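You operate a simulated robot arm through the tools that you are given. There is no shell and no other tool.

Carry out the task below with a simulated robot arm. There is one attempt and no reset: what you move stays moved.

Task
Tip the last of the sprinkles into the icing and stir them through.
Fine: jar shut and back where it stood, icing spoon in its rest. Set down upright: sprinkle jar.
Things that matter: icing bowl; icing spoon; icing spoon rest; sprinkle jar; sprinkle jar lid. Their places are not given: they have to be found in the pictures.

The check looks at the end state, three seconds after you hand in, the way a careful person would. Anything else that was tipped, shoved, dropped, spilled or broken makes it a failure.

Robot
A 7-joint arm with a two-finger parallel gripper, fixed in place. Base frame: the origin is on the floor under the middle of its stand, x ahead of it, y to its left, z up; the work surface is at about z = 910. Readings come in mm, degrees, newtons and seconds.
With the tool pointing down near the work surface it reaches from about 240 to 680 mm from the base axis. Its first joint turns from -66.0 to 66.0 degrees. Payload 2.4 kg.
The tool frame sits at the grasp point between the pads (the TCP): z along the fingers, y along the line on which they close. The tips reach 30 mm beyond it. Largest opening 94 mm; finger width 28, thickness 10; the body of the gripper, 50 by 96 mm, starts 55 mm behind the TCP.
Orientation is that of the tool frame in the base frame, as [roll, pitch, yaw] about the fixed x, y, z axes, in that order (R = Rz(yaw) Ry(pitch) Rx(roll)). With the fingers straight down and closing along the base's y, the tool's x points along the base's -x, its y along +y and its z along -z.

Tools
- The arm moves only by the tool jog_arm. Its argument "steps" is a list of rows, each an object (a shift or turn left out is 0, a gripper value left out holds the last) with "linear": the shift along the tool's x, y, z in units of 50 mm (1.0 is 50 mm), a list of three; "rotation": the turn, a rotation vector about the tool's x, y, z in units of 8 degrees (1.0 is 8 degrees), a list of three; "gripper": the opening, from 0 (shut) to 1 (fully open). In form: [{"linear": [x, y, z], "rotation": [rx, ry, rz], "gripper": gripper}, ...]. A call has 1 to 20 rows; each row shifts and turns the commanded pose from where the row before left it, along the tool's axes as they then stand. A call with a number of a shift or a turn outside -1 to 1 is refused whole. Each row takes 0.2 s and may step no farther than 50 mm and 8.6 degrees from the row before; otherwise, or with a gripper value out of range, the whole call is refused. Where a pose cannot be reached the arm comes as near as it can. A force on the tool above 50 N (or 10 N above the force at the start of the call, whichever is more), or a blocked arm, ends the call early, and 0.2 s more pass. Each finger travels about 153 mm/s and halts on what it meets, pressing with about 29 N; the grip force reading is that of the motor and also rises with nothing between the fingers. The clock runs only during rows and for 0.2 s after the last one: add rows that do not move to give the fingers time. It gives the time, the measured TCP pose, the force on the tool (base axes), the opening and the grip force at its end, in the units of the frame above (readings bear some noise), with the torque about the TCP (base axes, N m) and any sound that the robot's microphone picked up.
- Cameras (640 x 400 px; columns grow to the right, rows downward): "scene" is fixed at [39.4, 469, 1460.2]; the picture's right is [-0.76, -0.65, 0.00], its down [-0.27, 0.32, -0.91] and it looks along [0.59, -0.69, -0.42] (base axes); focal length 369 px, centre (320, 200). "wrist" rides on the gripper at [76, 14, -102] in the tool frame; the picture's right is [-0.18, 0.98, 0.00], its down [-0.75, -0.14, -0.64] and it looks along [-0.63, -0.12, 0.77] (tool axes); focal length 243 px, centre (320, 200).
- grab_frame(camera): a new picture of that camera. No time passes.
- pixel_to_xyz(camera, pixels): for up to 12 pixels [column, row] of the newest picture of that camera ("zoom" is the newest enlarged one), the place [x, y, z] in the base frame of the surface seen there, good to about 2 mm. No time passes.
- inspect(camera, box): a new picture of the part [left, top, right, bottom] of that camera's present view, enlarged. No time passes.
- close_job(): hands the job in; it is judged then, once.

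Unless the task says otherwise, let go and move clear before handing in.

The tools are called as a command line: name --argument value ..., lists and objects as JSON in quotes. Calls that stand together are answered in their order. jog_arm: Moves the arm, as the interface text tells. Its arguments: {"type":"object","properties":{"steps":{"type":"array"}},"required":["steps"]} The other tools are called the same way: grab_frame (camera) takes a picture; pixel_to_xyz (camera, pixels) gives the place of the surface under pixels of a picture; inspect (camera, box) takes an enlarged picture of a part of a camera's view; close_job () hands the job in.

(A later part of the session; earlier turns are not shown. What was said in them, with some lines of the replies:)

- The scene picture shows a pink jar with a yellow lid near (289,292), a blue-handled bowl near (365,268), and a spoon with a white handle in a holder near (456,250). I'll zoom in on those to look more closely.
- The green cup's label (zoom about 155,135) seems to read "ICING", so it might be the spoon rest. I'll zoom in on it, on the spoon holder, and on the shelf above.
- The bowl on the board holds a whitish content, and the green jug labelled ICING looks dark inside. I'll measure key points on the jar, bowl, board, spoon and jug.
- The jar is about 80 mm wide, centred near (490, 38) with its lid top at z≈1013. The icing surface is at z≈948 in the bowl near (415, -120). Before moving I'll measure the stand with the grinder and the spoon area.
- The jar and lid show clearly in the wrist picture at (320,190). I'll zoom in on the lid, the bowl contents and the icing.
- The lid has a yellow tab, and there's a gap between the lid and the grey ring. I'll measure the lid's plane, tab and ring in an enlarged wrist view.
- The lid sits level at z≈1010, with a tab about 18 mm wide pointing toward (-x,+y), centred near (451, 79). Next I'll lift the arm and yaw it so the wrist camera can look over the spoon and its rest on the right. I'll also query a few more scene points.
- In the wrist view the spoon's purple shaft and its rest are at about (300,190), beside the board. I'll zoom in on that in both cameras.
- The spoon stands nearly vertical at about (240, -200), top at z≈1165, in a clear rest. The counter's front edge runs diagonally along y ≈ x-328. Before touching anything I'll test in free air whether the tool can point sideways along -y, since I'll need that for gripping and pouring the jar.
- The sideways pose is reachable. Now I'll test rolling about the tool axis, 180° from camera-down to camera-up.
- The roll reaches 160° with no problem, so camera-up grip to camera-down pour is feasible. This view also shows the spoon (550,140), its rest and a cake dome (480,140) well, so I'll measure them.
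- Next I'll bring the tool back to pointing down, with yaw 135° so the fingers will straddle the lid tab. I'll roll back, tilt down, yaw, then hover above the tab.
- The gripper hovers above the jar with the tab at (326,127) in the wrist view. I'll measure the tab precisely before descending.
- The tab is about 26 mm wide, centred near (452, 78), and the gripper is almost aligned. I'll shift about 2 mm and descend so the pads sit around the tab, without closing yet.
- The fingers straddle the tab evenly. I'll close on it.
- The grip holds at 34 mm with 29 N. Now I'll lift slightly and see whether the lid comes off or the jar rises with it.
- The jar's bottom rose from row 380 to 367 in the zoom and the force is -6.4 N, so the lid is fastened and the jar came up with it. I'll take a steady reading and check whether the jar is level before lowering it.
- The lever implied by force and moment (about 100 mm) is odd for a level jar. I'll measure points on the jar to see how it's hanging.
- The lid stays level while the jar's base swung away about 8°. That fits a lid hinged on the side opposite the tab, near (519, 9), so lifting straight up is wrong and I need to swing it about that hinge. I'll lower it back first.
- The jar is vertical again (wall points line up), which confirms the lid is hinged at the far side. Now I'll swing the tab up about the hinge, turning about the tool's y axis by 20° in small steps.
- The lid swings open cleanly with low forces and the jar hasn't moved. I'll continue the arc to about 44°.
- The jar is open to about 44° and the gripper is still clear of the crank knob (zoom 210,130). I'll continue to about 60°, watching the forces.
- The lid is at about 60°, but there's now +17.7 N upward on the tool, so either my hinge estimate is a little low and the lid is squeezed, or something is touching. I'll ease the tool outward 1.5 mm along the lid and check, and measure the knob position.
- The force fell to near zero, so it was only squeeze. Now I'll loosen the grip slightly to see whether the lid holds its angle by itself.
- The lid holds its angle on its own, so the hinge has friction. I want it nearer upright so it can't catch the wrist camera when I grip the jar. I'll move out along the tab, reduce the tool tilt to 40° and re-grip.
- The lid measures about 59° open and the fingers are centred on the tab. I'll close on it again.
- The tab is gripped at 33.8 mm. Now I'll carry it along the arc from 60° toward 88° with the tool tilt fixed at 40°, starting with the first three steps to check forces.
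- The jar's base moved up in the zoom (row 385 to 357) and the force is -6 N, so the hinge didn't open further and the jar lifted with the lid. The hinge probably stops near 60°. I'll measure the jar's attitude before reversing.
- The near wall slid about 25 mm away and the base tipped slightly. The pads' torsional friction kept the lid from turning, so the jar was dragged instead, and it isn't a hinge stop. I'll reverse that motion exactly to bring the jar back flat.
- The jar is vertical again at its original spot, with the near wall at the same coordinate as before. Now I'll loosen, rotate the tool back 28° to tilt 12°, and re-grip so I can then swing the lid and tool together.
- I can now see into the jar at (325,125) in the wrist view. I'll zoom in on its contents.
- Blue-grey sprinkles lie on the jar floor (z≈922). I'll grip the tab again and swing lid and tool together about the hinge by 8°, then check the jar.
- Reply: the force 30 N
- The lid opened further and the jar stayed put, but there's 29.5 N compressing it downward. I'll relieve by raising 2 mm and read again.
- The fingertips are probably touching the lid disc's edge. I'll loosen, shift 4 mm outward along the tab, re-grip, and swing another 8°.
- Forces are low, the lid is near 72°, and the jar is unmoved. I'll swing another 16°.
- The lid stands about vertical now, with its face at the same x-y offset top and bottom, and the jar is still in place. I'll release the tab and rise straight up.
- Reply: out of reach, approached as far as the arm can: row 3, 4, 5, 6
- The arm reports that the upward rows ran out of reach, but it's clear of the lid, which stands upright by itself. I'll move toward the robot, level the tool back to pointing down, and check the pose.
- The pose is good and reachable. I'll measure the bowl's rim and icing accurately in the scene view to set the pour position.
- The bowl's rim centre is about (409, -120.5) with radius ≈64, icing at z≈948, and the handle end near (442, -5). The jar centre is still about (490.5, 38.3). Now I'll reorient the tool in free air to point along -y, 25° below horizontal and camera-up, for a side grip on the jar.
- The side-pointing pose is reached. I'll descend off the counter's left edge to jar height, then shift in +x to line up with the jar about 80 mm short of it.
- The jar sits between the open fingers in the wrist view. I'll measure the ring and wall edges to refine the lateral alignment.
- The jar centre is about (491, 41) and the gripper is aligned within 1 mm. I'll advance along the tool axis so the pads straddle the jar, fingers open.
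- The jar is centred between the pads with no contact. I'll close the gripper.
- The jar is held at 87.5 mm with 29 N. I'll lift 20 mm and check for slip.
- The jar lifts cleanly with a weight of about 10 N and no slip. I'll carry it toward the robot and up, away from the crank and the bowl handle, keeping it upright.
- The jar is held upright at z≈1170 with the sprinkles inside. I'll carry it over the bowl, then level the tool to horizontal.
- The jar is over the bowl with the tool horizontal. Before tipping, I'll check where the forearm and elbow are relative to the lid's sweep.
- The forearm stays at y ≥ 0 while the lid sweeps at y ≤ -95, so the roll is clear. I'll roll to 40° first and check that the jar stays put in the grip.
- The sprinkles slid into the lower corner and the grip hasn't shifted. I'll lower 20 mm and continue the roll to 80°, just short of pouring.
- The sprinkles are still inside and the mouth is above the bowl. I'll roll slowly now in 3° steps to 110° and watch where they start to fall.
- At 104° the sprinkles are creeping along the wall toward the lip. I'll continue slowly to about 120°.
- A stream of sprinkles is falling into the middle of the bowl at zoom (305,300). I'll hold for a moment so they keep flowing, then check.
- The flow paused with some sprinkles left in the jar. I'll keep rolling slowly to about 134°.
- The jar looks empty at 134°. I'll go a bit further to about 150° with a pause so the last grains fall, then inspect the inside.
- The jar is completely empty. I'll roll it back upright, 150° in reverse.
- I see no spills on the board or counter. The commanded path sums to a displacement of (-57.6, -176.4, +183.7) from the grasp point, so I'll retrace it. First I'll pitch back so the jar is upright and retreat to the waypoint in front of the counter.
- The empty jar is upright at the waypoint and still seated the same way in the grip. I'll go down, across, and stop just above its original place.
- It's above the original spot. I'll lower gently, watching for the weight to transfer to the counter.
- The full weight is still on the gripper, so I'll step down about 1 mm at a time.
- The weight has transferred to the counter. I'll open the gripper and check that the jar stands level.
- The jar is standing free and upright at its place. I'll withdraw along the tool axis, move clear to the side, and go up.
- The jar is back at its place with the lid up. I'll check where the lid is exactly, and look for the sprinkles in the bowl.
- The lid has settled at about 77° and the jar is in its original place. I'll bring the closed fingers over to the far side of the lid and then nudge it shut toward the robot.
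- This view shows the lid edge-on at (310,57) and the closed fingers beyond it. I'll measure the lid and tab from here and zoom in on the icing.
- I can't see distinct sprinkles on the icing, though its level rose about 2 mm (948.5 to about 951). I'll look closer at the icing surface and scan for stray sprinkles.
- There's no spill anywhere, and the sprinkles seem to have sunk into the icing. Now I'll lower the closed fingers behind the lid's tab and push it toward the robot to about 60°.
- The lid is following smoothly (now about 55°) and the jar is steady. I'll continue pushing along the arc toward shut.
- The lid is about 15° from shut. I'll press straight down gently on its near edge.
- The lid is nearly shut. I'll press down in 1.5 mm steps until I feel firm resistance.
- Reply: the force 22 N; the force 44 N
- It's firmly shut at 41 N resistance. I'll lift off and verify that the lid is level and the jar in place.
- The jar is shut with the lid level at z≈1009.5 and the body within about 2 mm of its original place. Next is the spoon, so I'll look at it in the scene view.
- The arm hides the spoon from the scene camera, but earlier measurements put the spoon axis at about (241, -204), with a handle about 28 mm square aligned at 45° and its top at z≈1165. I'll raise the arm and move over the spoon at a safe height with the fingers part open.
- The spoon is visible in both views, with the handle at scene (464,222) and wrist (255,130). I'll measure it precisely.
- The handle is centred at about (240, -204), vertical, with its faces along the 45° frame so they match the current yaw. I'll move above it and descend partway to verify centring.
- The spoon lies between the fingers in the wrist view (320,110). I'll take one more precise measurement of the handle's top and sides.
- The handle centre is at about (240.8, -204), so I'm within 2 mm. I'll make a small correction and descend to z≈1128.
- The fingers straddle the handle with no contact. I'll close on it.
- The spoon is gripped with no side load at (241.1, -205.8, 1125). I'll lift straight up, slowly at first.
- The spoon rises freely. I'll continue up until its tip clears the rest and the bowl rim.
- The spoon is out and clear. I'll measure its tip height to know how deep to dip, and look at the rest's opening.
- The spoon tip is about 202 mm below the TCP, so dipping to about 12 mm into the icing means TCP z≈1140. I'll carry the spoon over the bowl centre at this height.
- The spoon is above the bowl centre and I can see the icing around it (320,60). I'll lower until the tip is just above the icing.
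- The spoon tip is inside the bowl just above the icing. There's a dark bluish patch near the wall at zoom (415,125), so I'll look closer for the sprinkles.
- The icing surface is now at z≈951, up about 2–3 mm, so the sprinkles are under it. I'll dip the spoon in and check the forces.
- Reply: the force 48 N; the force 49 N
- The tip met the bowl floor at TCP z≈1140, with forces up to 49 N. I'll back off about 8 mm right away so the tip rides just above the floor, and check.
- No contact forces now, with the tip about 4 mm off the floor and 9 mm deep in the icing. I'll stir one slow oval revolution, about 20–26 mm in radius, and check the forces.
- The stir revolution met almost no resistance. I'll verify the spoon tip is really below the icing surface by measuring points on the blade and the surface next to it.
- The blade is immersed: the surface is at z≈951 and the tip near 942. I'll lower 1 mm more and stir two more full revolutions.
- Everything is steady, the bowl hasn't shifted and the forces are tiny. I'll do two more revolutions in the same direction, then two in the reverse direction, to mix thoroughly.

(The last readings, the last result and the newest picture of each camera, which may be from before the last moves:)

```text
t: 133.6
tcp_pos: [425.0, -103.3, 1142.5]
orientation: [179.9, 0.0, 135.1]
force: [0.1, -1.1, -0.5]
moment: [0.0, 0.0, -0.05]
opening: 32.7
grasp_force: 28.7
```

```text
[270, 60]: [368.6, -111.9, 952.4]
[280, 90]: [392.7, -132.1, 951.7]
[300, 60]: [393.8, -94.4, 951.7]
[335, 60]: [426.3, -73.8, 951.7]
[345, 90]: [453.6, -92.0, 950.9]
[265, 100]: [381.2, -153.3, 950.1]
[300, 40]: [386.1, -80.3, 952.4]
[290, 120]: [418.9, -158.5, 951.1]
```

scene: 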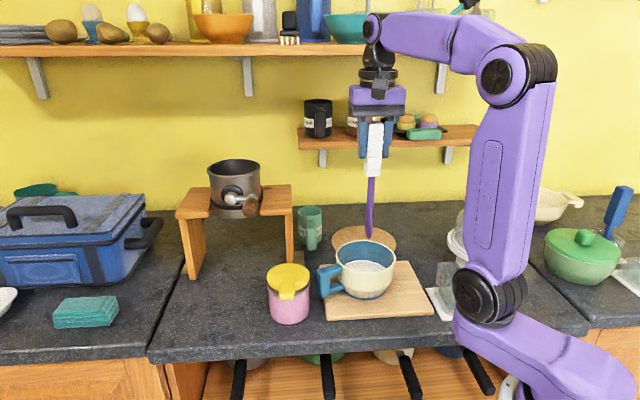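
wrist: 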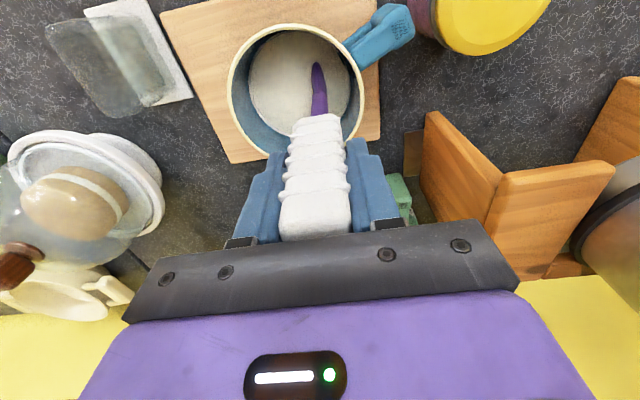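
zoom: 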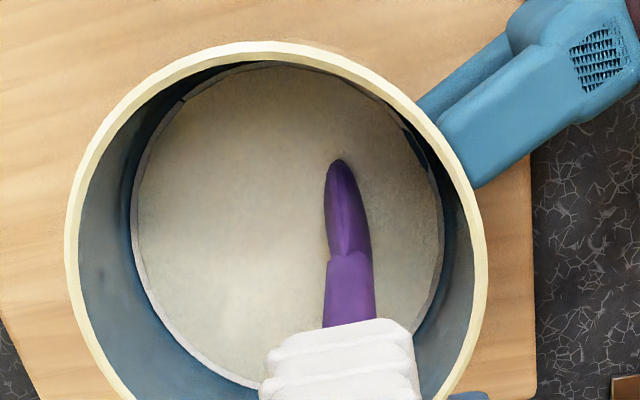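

About seven revolutions are done. I'll bring the spoon to the centre, raise it straight out of the bowl, and pause so anything on it drips back.

jog_arm --steps '[{"linear": [0, -0.26, 0]}, {"linear": [0, -0.26, 0]}, {"linear": [0, 0, -0.2]}, {"linear": [0, 0, -0.2]}, {"linear": [0, 0, -0.2]}, {}, {}, {"linear": [0, 0, -0.36]}, {"linear": [0, 0, -0.36]}, {"linear": [0, 0, -0.36]}, {"linear": [0, 0, -0.36]}, {"linear": [0, 0, -0.36]}, {}, {}, {}, {}, {}]'

grab_frame --camera "wrist"

grab_frame --camera "scene"

inspect --camera "scene" --box '[310, 110, 430, 310]'

inspect --camera "wrist" --box '[250, 0, 390, 130]'

```text
t: 137.2
tcp_pos: [408.5, -121.2, 1264.1]
orientation: [180.0, 0.0, 135.0]
force: [0.0, -0.7, -0.8]
moment: [0.02, 0.0, -0.01]
opening: 32.5
grasp_force: 28.7
```

```text
taken
```

wrist: 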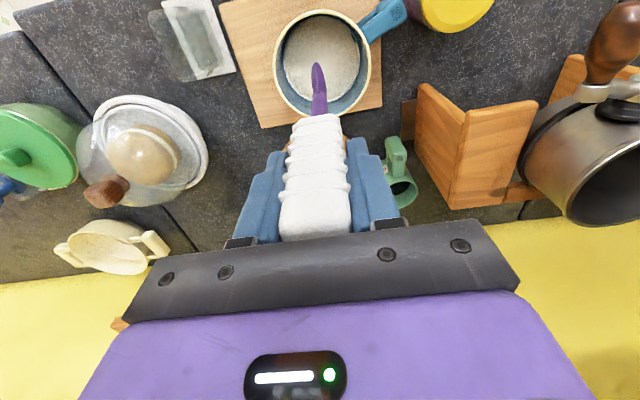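

```text
taken
```

scene: 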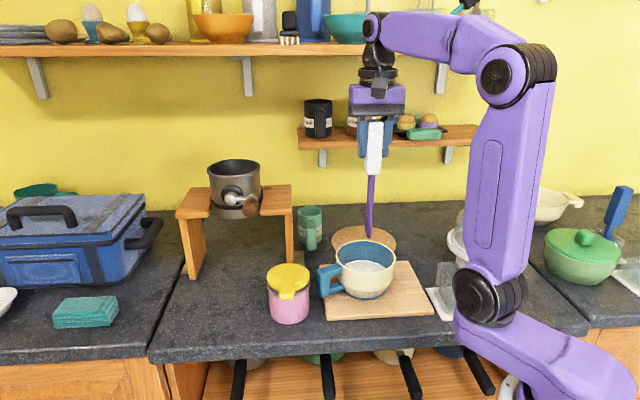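

```text
2.00 times, centred on (370, 210) of scene
```

zoom: 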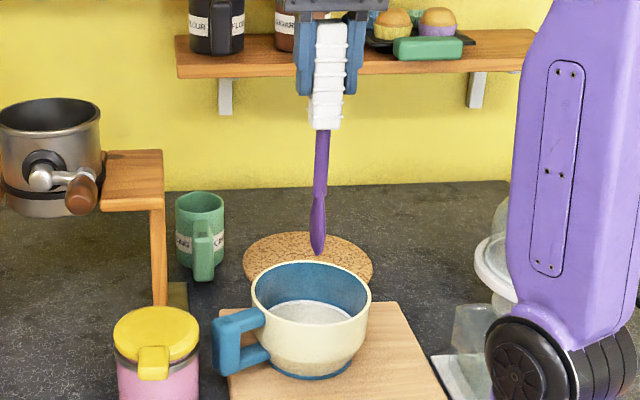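

```text
3.08 times, centred on (320, 65) of wrist
```

zoom: 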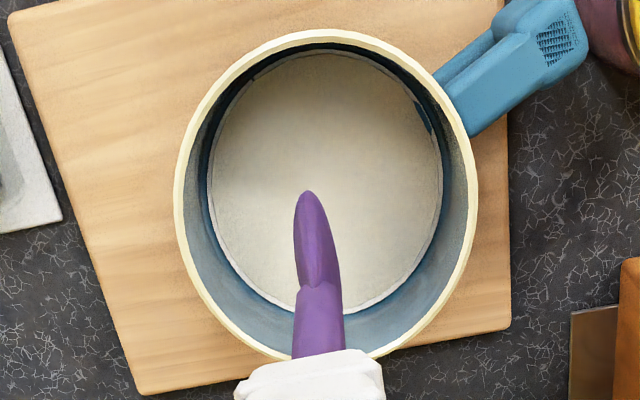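

The bowl is tidy, and its level rise (about 24 cm³) matches the volume of sprinkles that was in the jar. I'll carry the spoon back over its rest.

jog_arm --steps '[{"linear": [0.186, -0.592, 0]}, {"linear": [0.186, -0.592, 0]}, {"linear": [0.186, -0.592, 0]}, {"linear": [0.186, -0.592, 0]}, {"linear": [0.186, -0.592, 0]}, {"linear": [0.184, -0.592, 0]}, {}, {}]'

grab_frame --camera "wrist"

grab_frame --camera "scene"

inspect --camera "wrist" --box '[270, 0, 370, 120]'

inspect --camera "scene" --box '[420, 160, 510, 330]'

```text
t: 139.0
tcp_pos: [242.5, -207.5, 1262.8]
orientation: [180.0, 0.1, 135.0]
force: [-1.1, 0.2, -0.8]
moment: [0.01, 0.01, 0.02]
opening: 32.6
grasp_force: 28.9
```

```text
taken
```

wrist: 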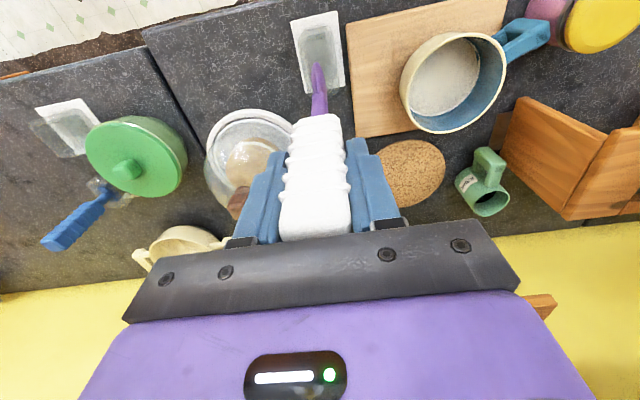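

```text
taken
```

scene: 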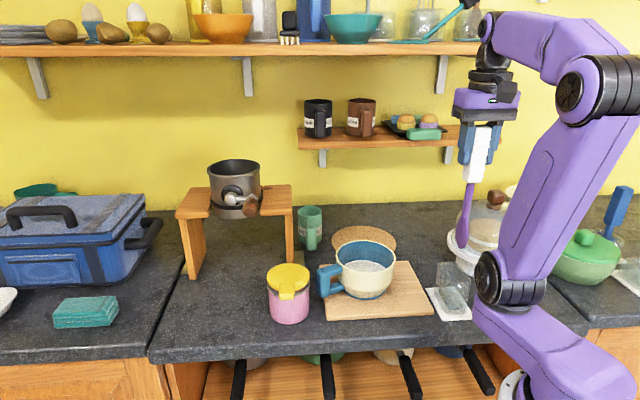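

```text
3.33 times, centred on (320, 60) of wrist
```

zoom: 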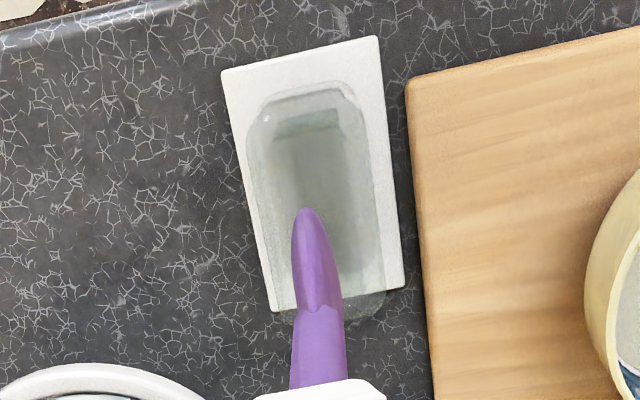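

```text
2.35 times, centred on (465, 245) of scene
```

zoom: 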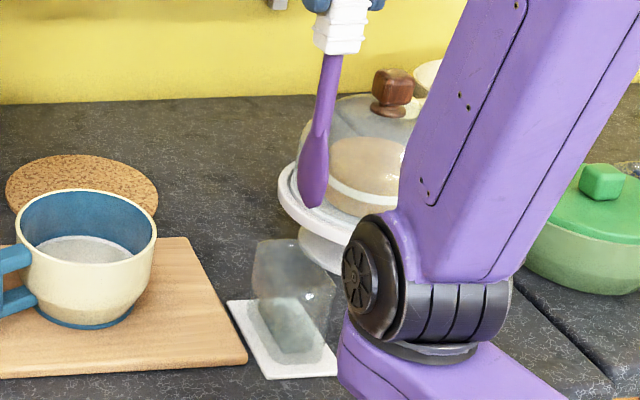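

The spoon is back over its rest, about 2 mm off in one direction compared with when I lifted it. I'll correct that and lower it into the rest, checking partway.

jog_arm --steps '[{"linear": [0, 0.04, 0]}, {"linear": [0, 0, 0.4]}, {"linear": [0, 0, 0.4]}, {"linear": [0, 0, 0.4]}, {"linear": [0, 0, 0.4]}, {}]'

inspect --camera "scene" --box '[420, 160, 510, 330]'

inspect --camera "wrist" --box '[270, 0, 370, 120]'

```text
t: 140.4
tcp_pos: [244.3, -205.0, 1183.7]
orientation: [180.0, 0.0, 135.0]
force: [-0.3, 0.8, -0.9]
moment: [-0.02, -0.02, -0.01]
opening: 32.4
grasp_force: 29.4
```

```text
2.35 times, centred on (465, 245) of scene
```

zoom: 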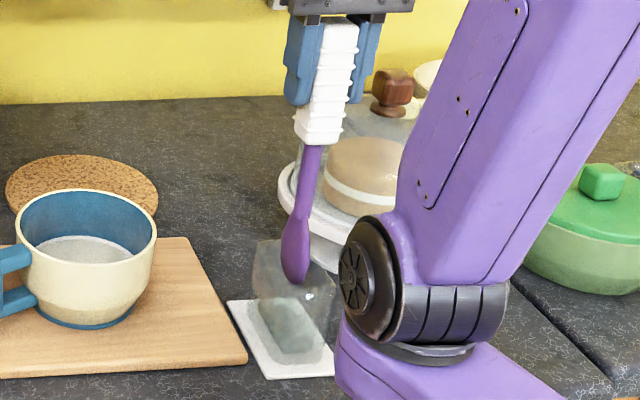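

```text
3.33 times, centred on (320, 60) of wrist
```

zoom: 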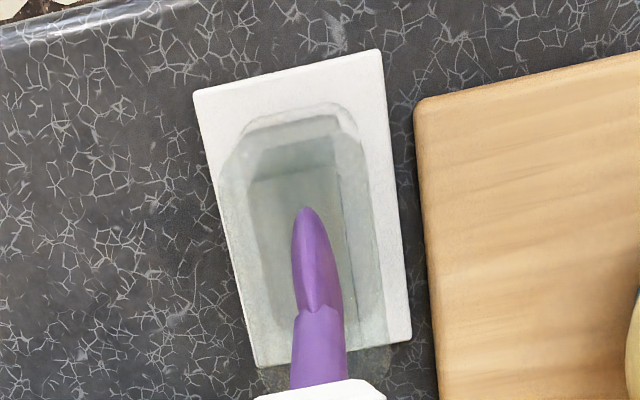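

The blade is entering the glass, centred. I'll lower another 45 mm, then finish in small steps.

jog_arm --steps '[{"linear": [0, 0, 0.3]}, {"linear": [0, 0, 0.3]}, {"linear": [0, 0, 0.3]}, {}]'

inspect --camera "scene" --box '[420, 160, 510, 330]'

```text
t: 141.4
tcp_pos: [243.1, -207.1, 1137.1]
orientation: [180.0, 0.0, 135.0]
force: [-0.4, -0.6, -1.0]
moment: [0.02, -0.04, 0.0]
opening: 33.0
grasp_force: 29.1
```

```text
2.35 times, centred on (465, 245) of scene
```

zoom: 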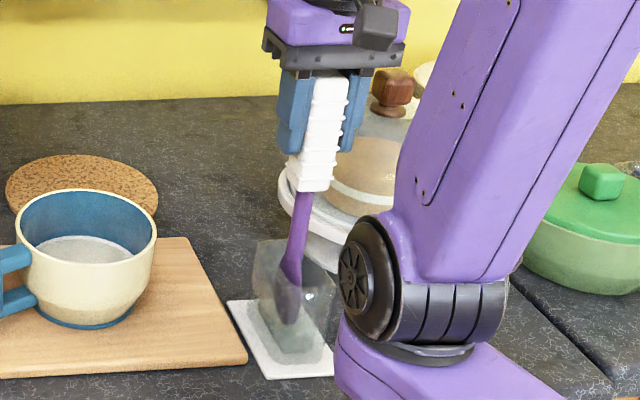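

jog_arm --steps '[{"linear": [0, 0, 0.08]}, {"linear": [0, 0, 0.08]}, {}]'

jog_arm --steps '[{"linear": [0, 0, 0.03]}, {}]'

```text
t: 142.2
tcp_pos: [244.2, -205.4, 1129.5]
orientation: [180.0, 0.0, 135.0]
force: [0.4, -0.5, -0.5]
moment: [0.03, 0.04, -0.02]
opening: 32.9
grasp_force: 29.0
```

```text
t: 142.8
tcp_pos: [244.5, -204.4, 1127.3]
orientation: [-180.0, 0.0, 134.9]
force: [0.2, -0.4, -0.5]
moment: [0.0, -0.03, 0.02]
opening: 32.6
grasp_force: 28.5
```

I've felt no floor contact yet. I'll continue down in 1 mm steps.

jog_arm --steps '[{"linear": [0, 0, 0.02]}, {}]'

jog_arm --steps '[{"linear": [0, 0, 0.02]}, {}]'

inspect --camera "scene" --box '[420, 160, 510, 330]'

```text
t: 143.4
tcp_pos: [245.1, -204.5, 1127.5]
orientation: [180.0, 0.0, 135.0]
force: [0.5, -0.3, -0.8]
moment: [0.01, -0.01, 0.01]
opening: 32.7
grasp_force: 28.8
```

```text
t: 144.0
tcp_pos: [244.9, -205.4, 1126.6]
orientation: [-179.9, 0.0, 135.0]
force: [0.8, 0.2, 0.0]
moment: [0.01, 0.0, 0.0]
opening: 32.7
grasp_force: 29.0
```

```text
2.35 times, centred on (465, 245) of scene
```

zoom: 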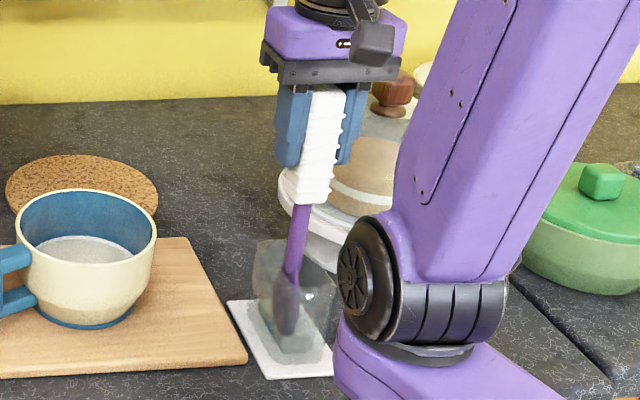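

The load has dropped to zero, so the tip has just touched the rest's floor. In the picture the spoon lines up with its original position within half a pixel. I'll lower 0.5 mm more and release slowly.

jog_arm --steps '[{"linear": [0, 0, 0.012]}, {}]'

jog_arm --steps '[{"gripper": 0.4}, {}, {"gripper": 0.6}, {}, {}, {}]'

inspect --camera "scene" --box '[420, 160, 510, 330]'

grab_frame --camera "wrist"

```text
t: 144.6
tcp_pos: [244.7, -205.9, 1125.8]
orientation: [-180.0, 0.0, 134.9]
force: [1.2, 0.0, -0.7]
moment: [-0.02, -0.01, 0.04]
opening: 32.7
grasp_force: 29.1
```

```text
t: 146.0
tcp_pos: [242.2, -205.8, 1124.5]
orientation: [-180.0, 0.0, 135.0]
force: [0.1, -0.9, 0.1]
moment: [0.0, -0.01, -0.01]
opening: 56.2
grasp_force: 0.1
```

```text
2.35 times, centred on (465, 245) of scene
```

zoom: 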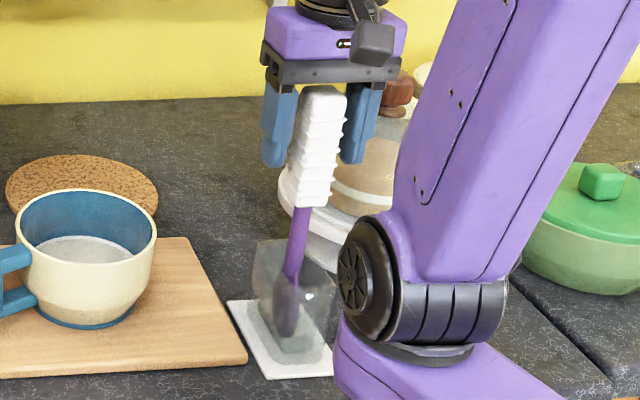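

```text
taken
```

wrist: 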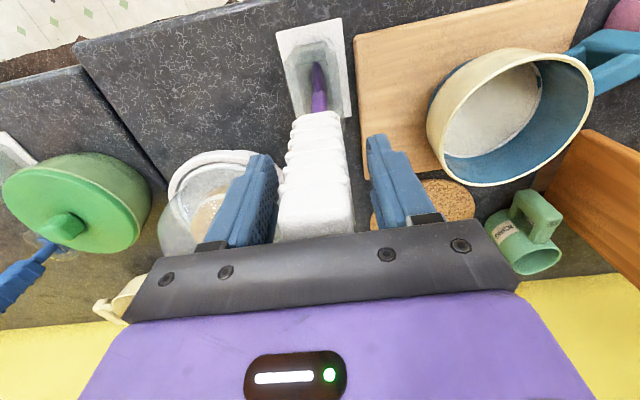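

The spoon stands on its own in the rest. I'll open a bit more and rise straight up, then check that it's stable.

jog_arm --steps '[{"gripper": 0.75}, {}, {"linear": [0, 0, -0.3]}, {"linear": [0, 0, -0.4]}, {"linear": [0, 0, -0.6]}, {"linear": [0, 0, -0.7]}, {"linear": [0, 0, -0.7]}, {}]'

grab_frame --camera "scene"

inspect --camera "scene" --box '[420, 160, 510, 330]'

pixel_to_xyz --camera "scene" --pixels '[[466, 199], [463, 212], [460, 225], [472, 225], [459, 240], [469, 242], [457, 260], [455, 275]]'

```text
t: 147.8
tcp_pos: [244.7, -205.5, 1259.4]
orientation: [180.0, 0.0, 135.1]
force: [-0.1, -0.1, -0.5]
moment: [0.01, -0.02, 0.02]
opening: 70.5
grasp_force: 0.0
```

```text
taken
```

scene: 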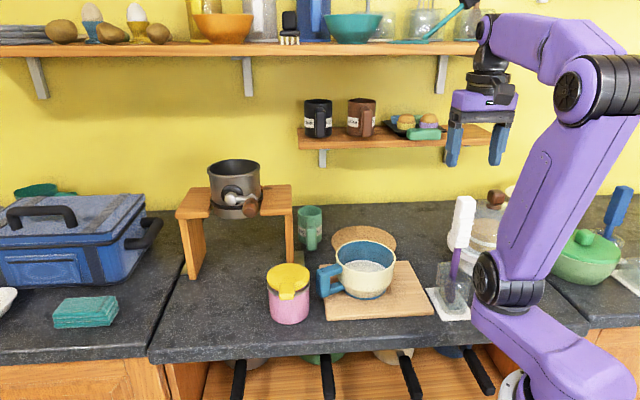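

```text
2.35 times, centred on (465, 245) of scene
```

zoom: 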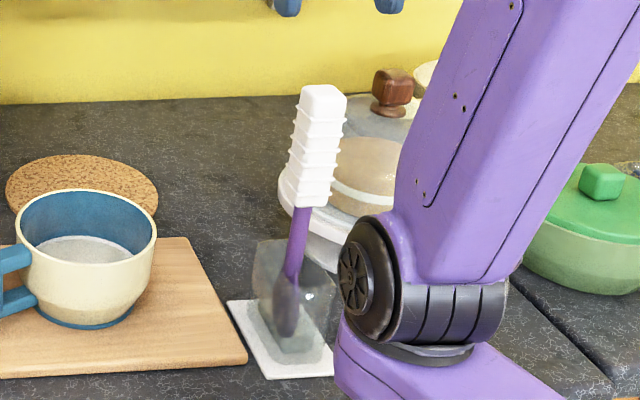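

```text
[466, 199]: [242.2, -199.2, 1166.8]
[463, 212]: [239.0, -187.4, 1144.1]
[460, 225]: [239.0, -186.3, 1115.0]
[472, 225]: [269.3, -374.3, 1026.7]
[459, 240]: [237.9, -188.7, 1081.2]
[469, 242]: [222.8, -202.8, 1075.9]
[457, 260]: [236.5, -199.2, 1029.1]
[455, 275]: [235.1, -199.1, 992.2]
```

The spoon stands exactly as it did originally (points match within about 1 mm). I'll move the arm clear toward its starting position and do a final inspection.

jog_arm --steps '[{"linear": [-0.243, 0.752, 0]}, {"linear": [-0.243, 0.752, 0]}, {"linear": [-0.243, 0.752, 0]}, {"linear": [-0.243, 0.752, 0]}, {"linear": [-0.243, 0.752, 0]}, {"linear": [-0.243, 0.752, 0]}, {}, {}]'

grab_frame --camera "scene"

grab_frame --camera "wrist"

inspect --camera "scene" --box '[250, 180, 490, 330]'

inspect --camera "scene" --box '[255, 250, 325, 330]'

```text
t: 149.6
tcp_pos: [456.5, -97.0, 1258.4]
orientation: [-180.0, 0.0, 135.0]
force: [-0.7, 1.1, -0.7]
moment: [0.01, 0.03, 0.0]
opening: 70.4
grasp_force: 0.1
```

```text
taken
```

scene: 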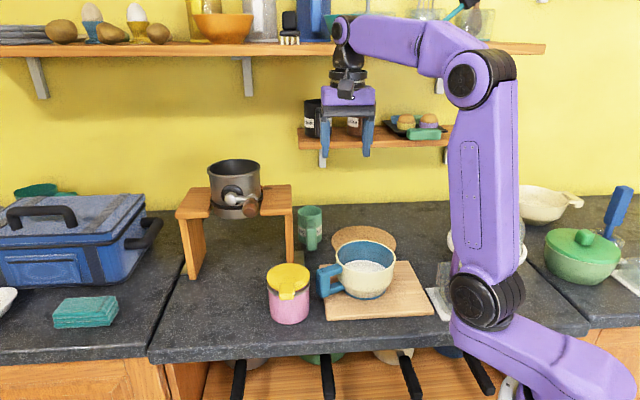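

```text
taken
```

wrist: 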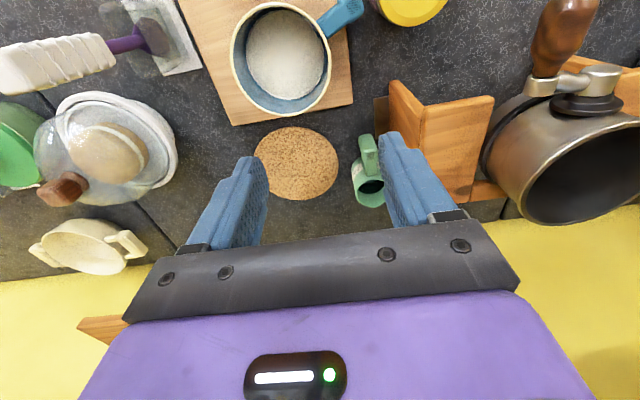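

```text
2.67 times, centred on (370, 255) of scene
```

zoom: 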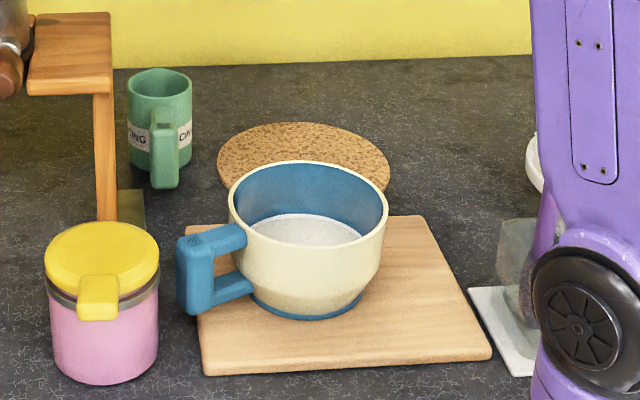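

```text
5.00 times, centred on (290, 290) of scene
```

zoom: 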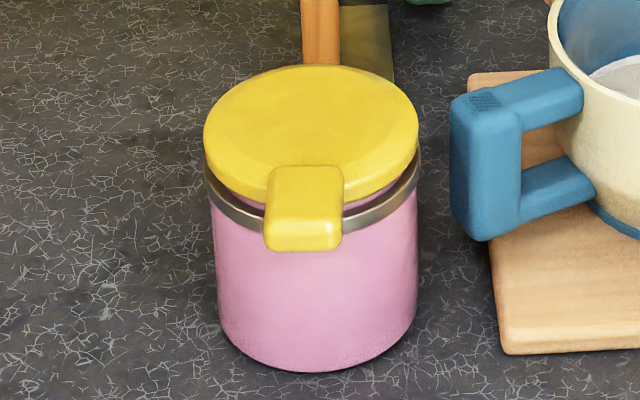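

The jar, bowl and board all look the same as in the first picture. I'll take one last close look at the icing and at the jar lid.

inspect --camera "wrist" --box '[225, 0, 345, 120]'

pixel_to_xyz --camera "scene" --pixels '[[288, 272], [290, 295], [289, 316], [275, 268], [300, 275], [290, 266], [337, 265], [365, 240], [325, 280]]'

inspect --camera "scene" --box '[150, 240, 480, 380]'

```text
3.33 times, centred on (285, 60) of wrist
```

zoom: 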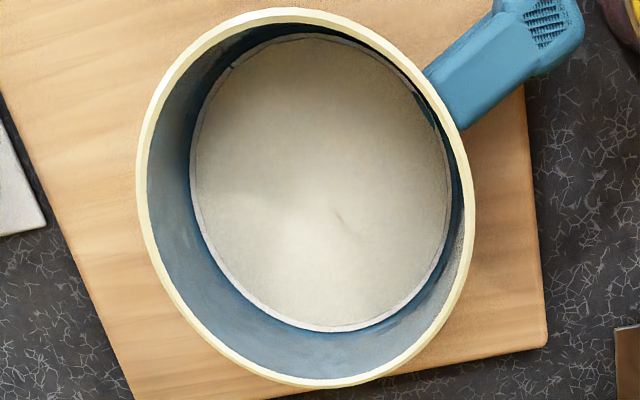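

```text
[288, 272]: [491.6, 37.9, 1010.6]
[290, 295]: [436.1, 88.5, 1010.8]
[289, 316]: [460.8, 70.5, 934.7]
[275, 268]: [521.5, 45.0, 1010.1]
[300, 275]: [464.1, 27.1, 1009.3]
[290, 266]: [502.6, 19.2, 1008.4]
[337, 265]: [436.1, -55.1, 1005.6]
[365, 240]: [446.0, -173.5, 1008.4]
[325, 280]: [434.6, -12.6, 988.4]
```

```text
1.94 times, centred on (315, 310) of scene
```

zoom: 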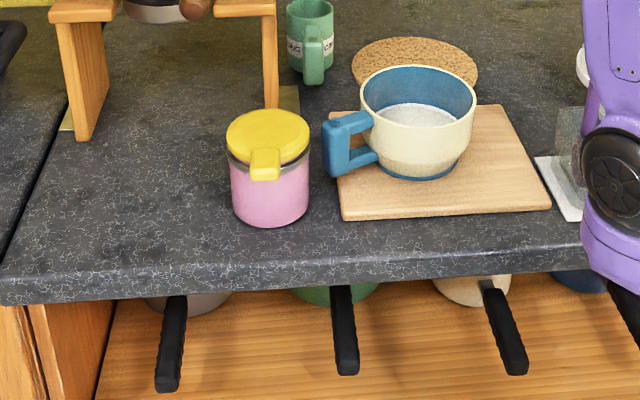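

Positions match the start within 1–2 mm and there's no spill. I'll zoom deeper into the icing surface to judge how well it's mixed.

inspect --camera "wrist" --box '[260, 25, 320, 85]'

inspect --camera "scene" --box '[345, 252, 385, 277]'

```text
6.67 times, centred on (290, 55) of wrist
```

zoom: 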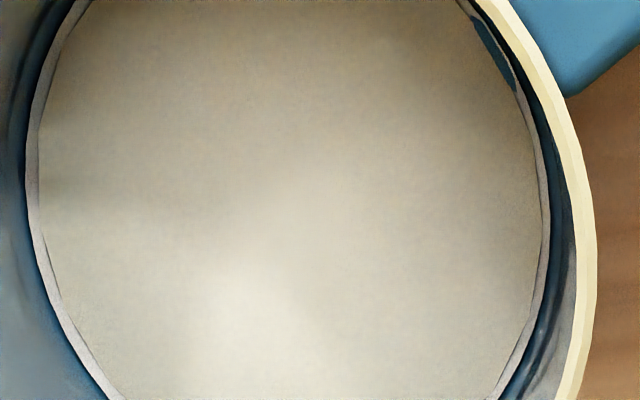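

```text
16.00 times, centred on (365, 264) of scene
```

zoom: 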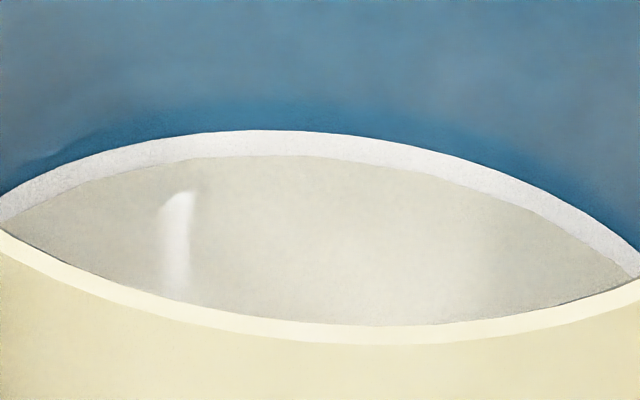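

The icing surface is uniform, with no clumps or spills. The jar is shut and upright at its original spot, and the spoon is back in its rest. The crank, stand and other items look untouched, and the arm is clear with nothing in the gripper, so I'm handing the job in.

close_job

```text
The job is handed in.
```

I tipped all the sprinkles into the icing and stirred them in, and the job is handed in. The check's result hasn't come back to me.

- **Sprinkles:** the jar was empty when I inspected it. The icing level rose by about 2–3 mm, which fits the amount that was in the jar. I saw no spills on the board or counter.
- **Stirring:** I made about seven turns with the icing spoon. The surface looks uniform, but no individual sprinkles are visible in the pictures, so I can't confirm by eye how well they mixed.
- **Jar:** the lid is hinged and is now shut and level. The jar stands upright within about 2 mm of where it started.
- **Spoon:** it stands in its rest within about 1 mm of where it was before I picked it up.
- **Rough moments:** I dragged the jar about 25 mm while working out the lid, then slid it back. I also pressed the spoon onto the bowl floor at up to 49 N before backing off. I saw no damage from either.

The other items look untouched, and the arm is clear with nothing in the gripper.
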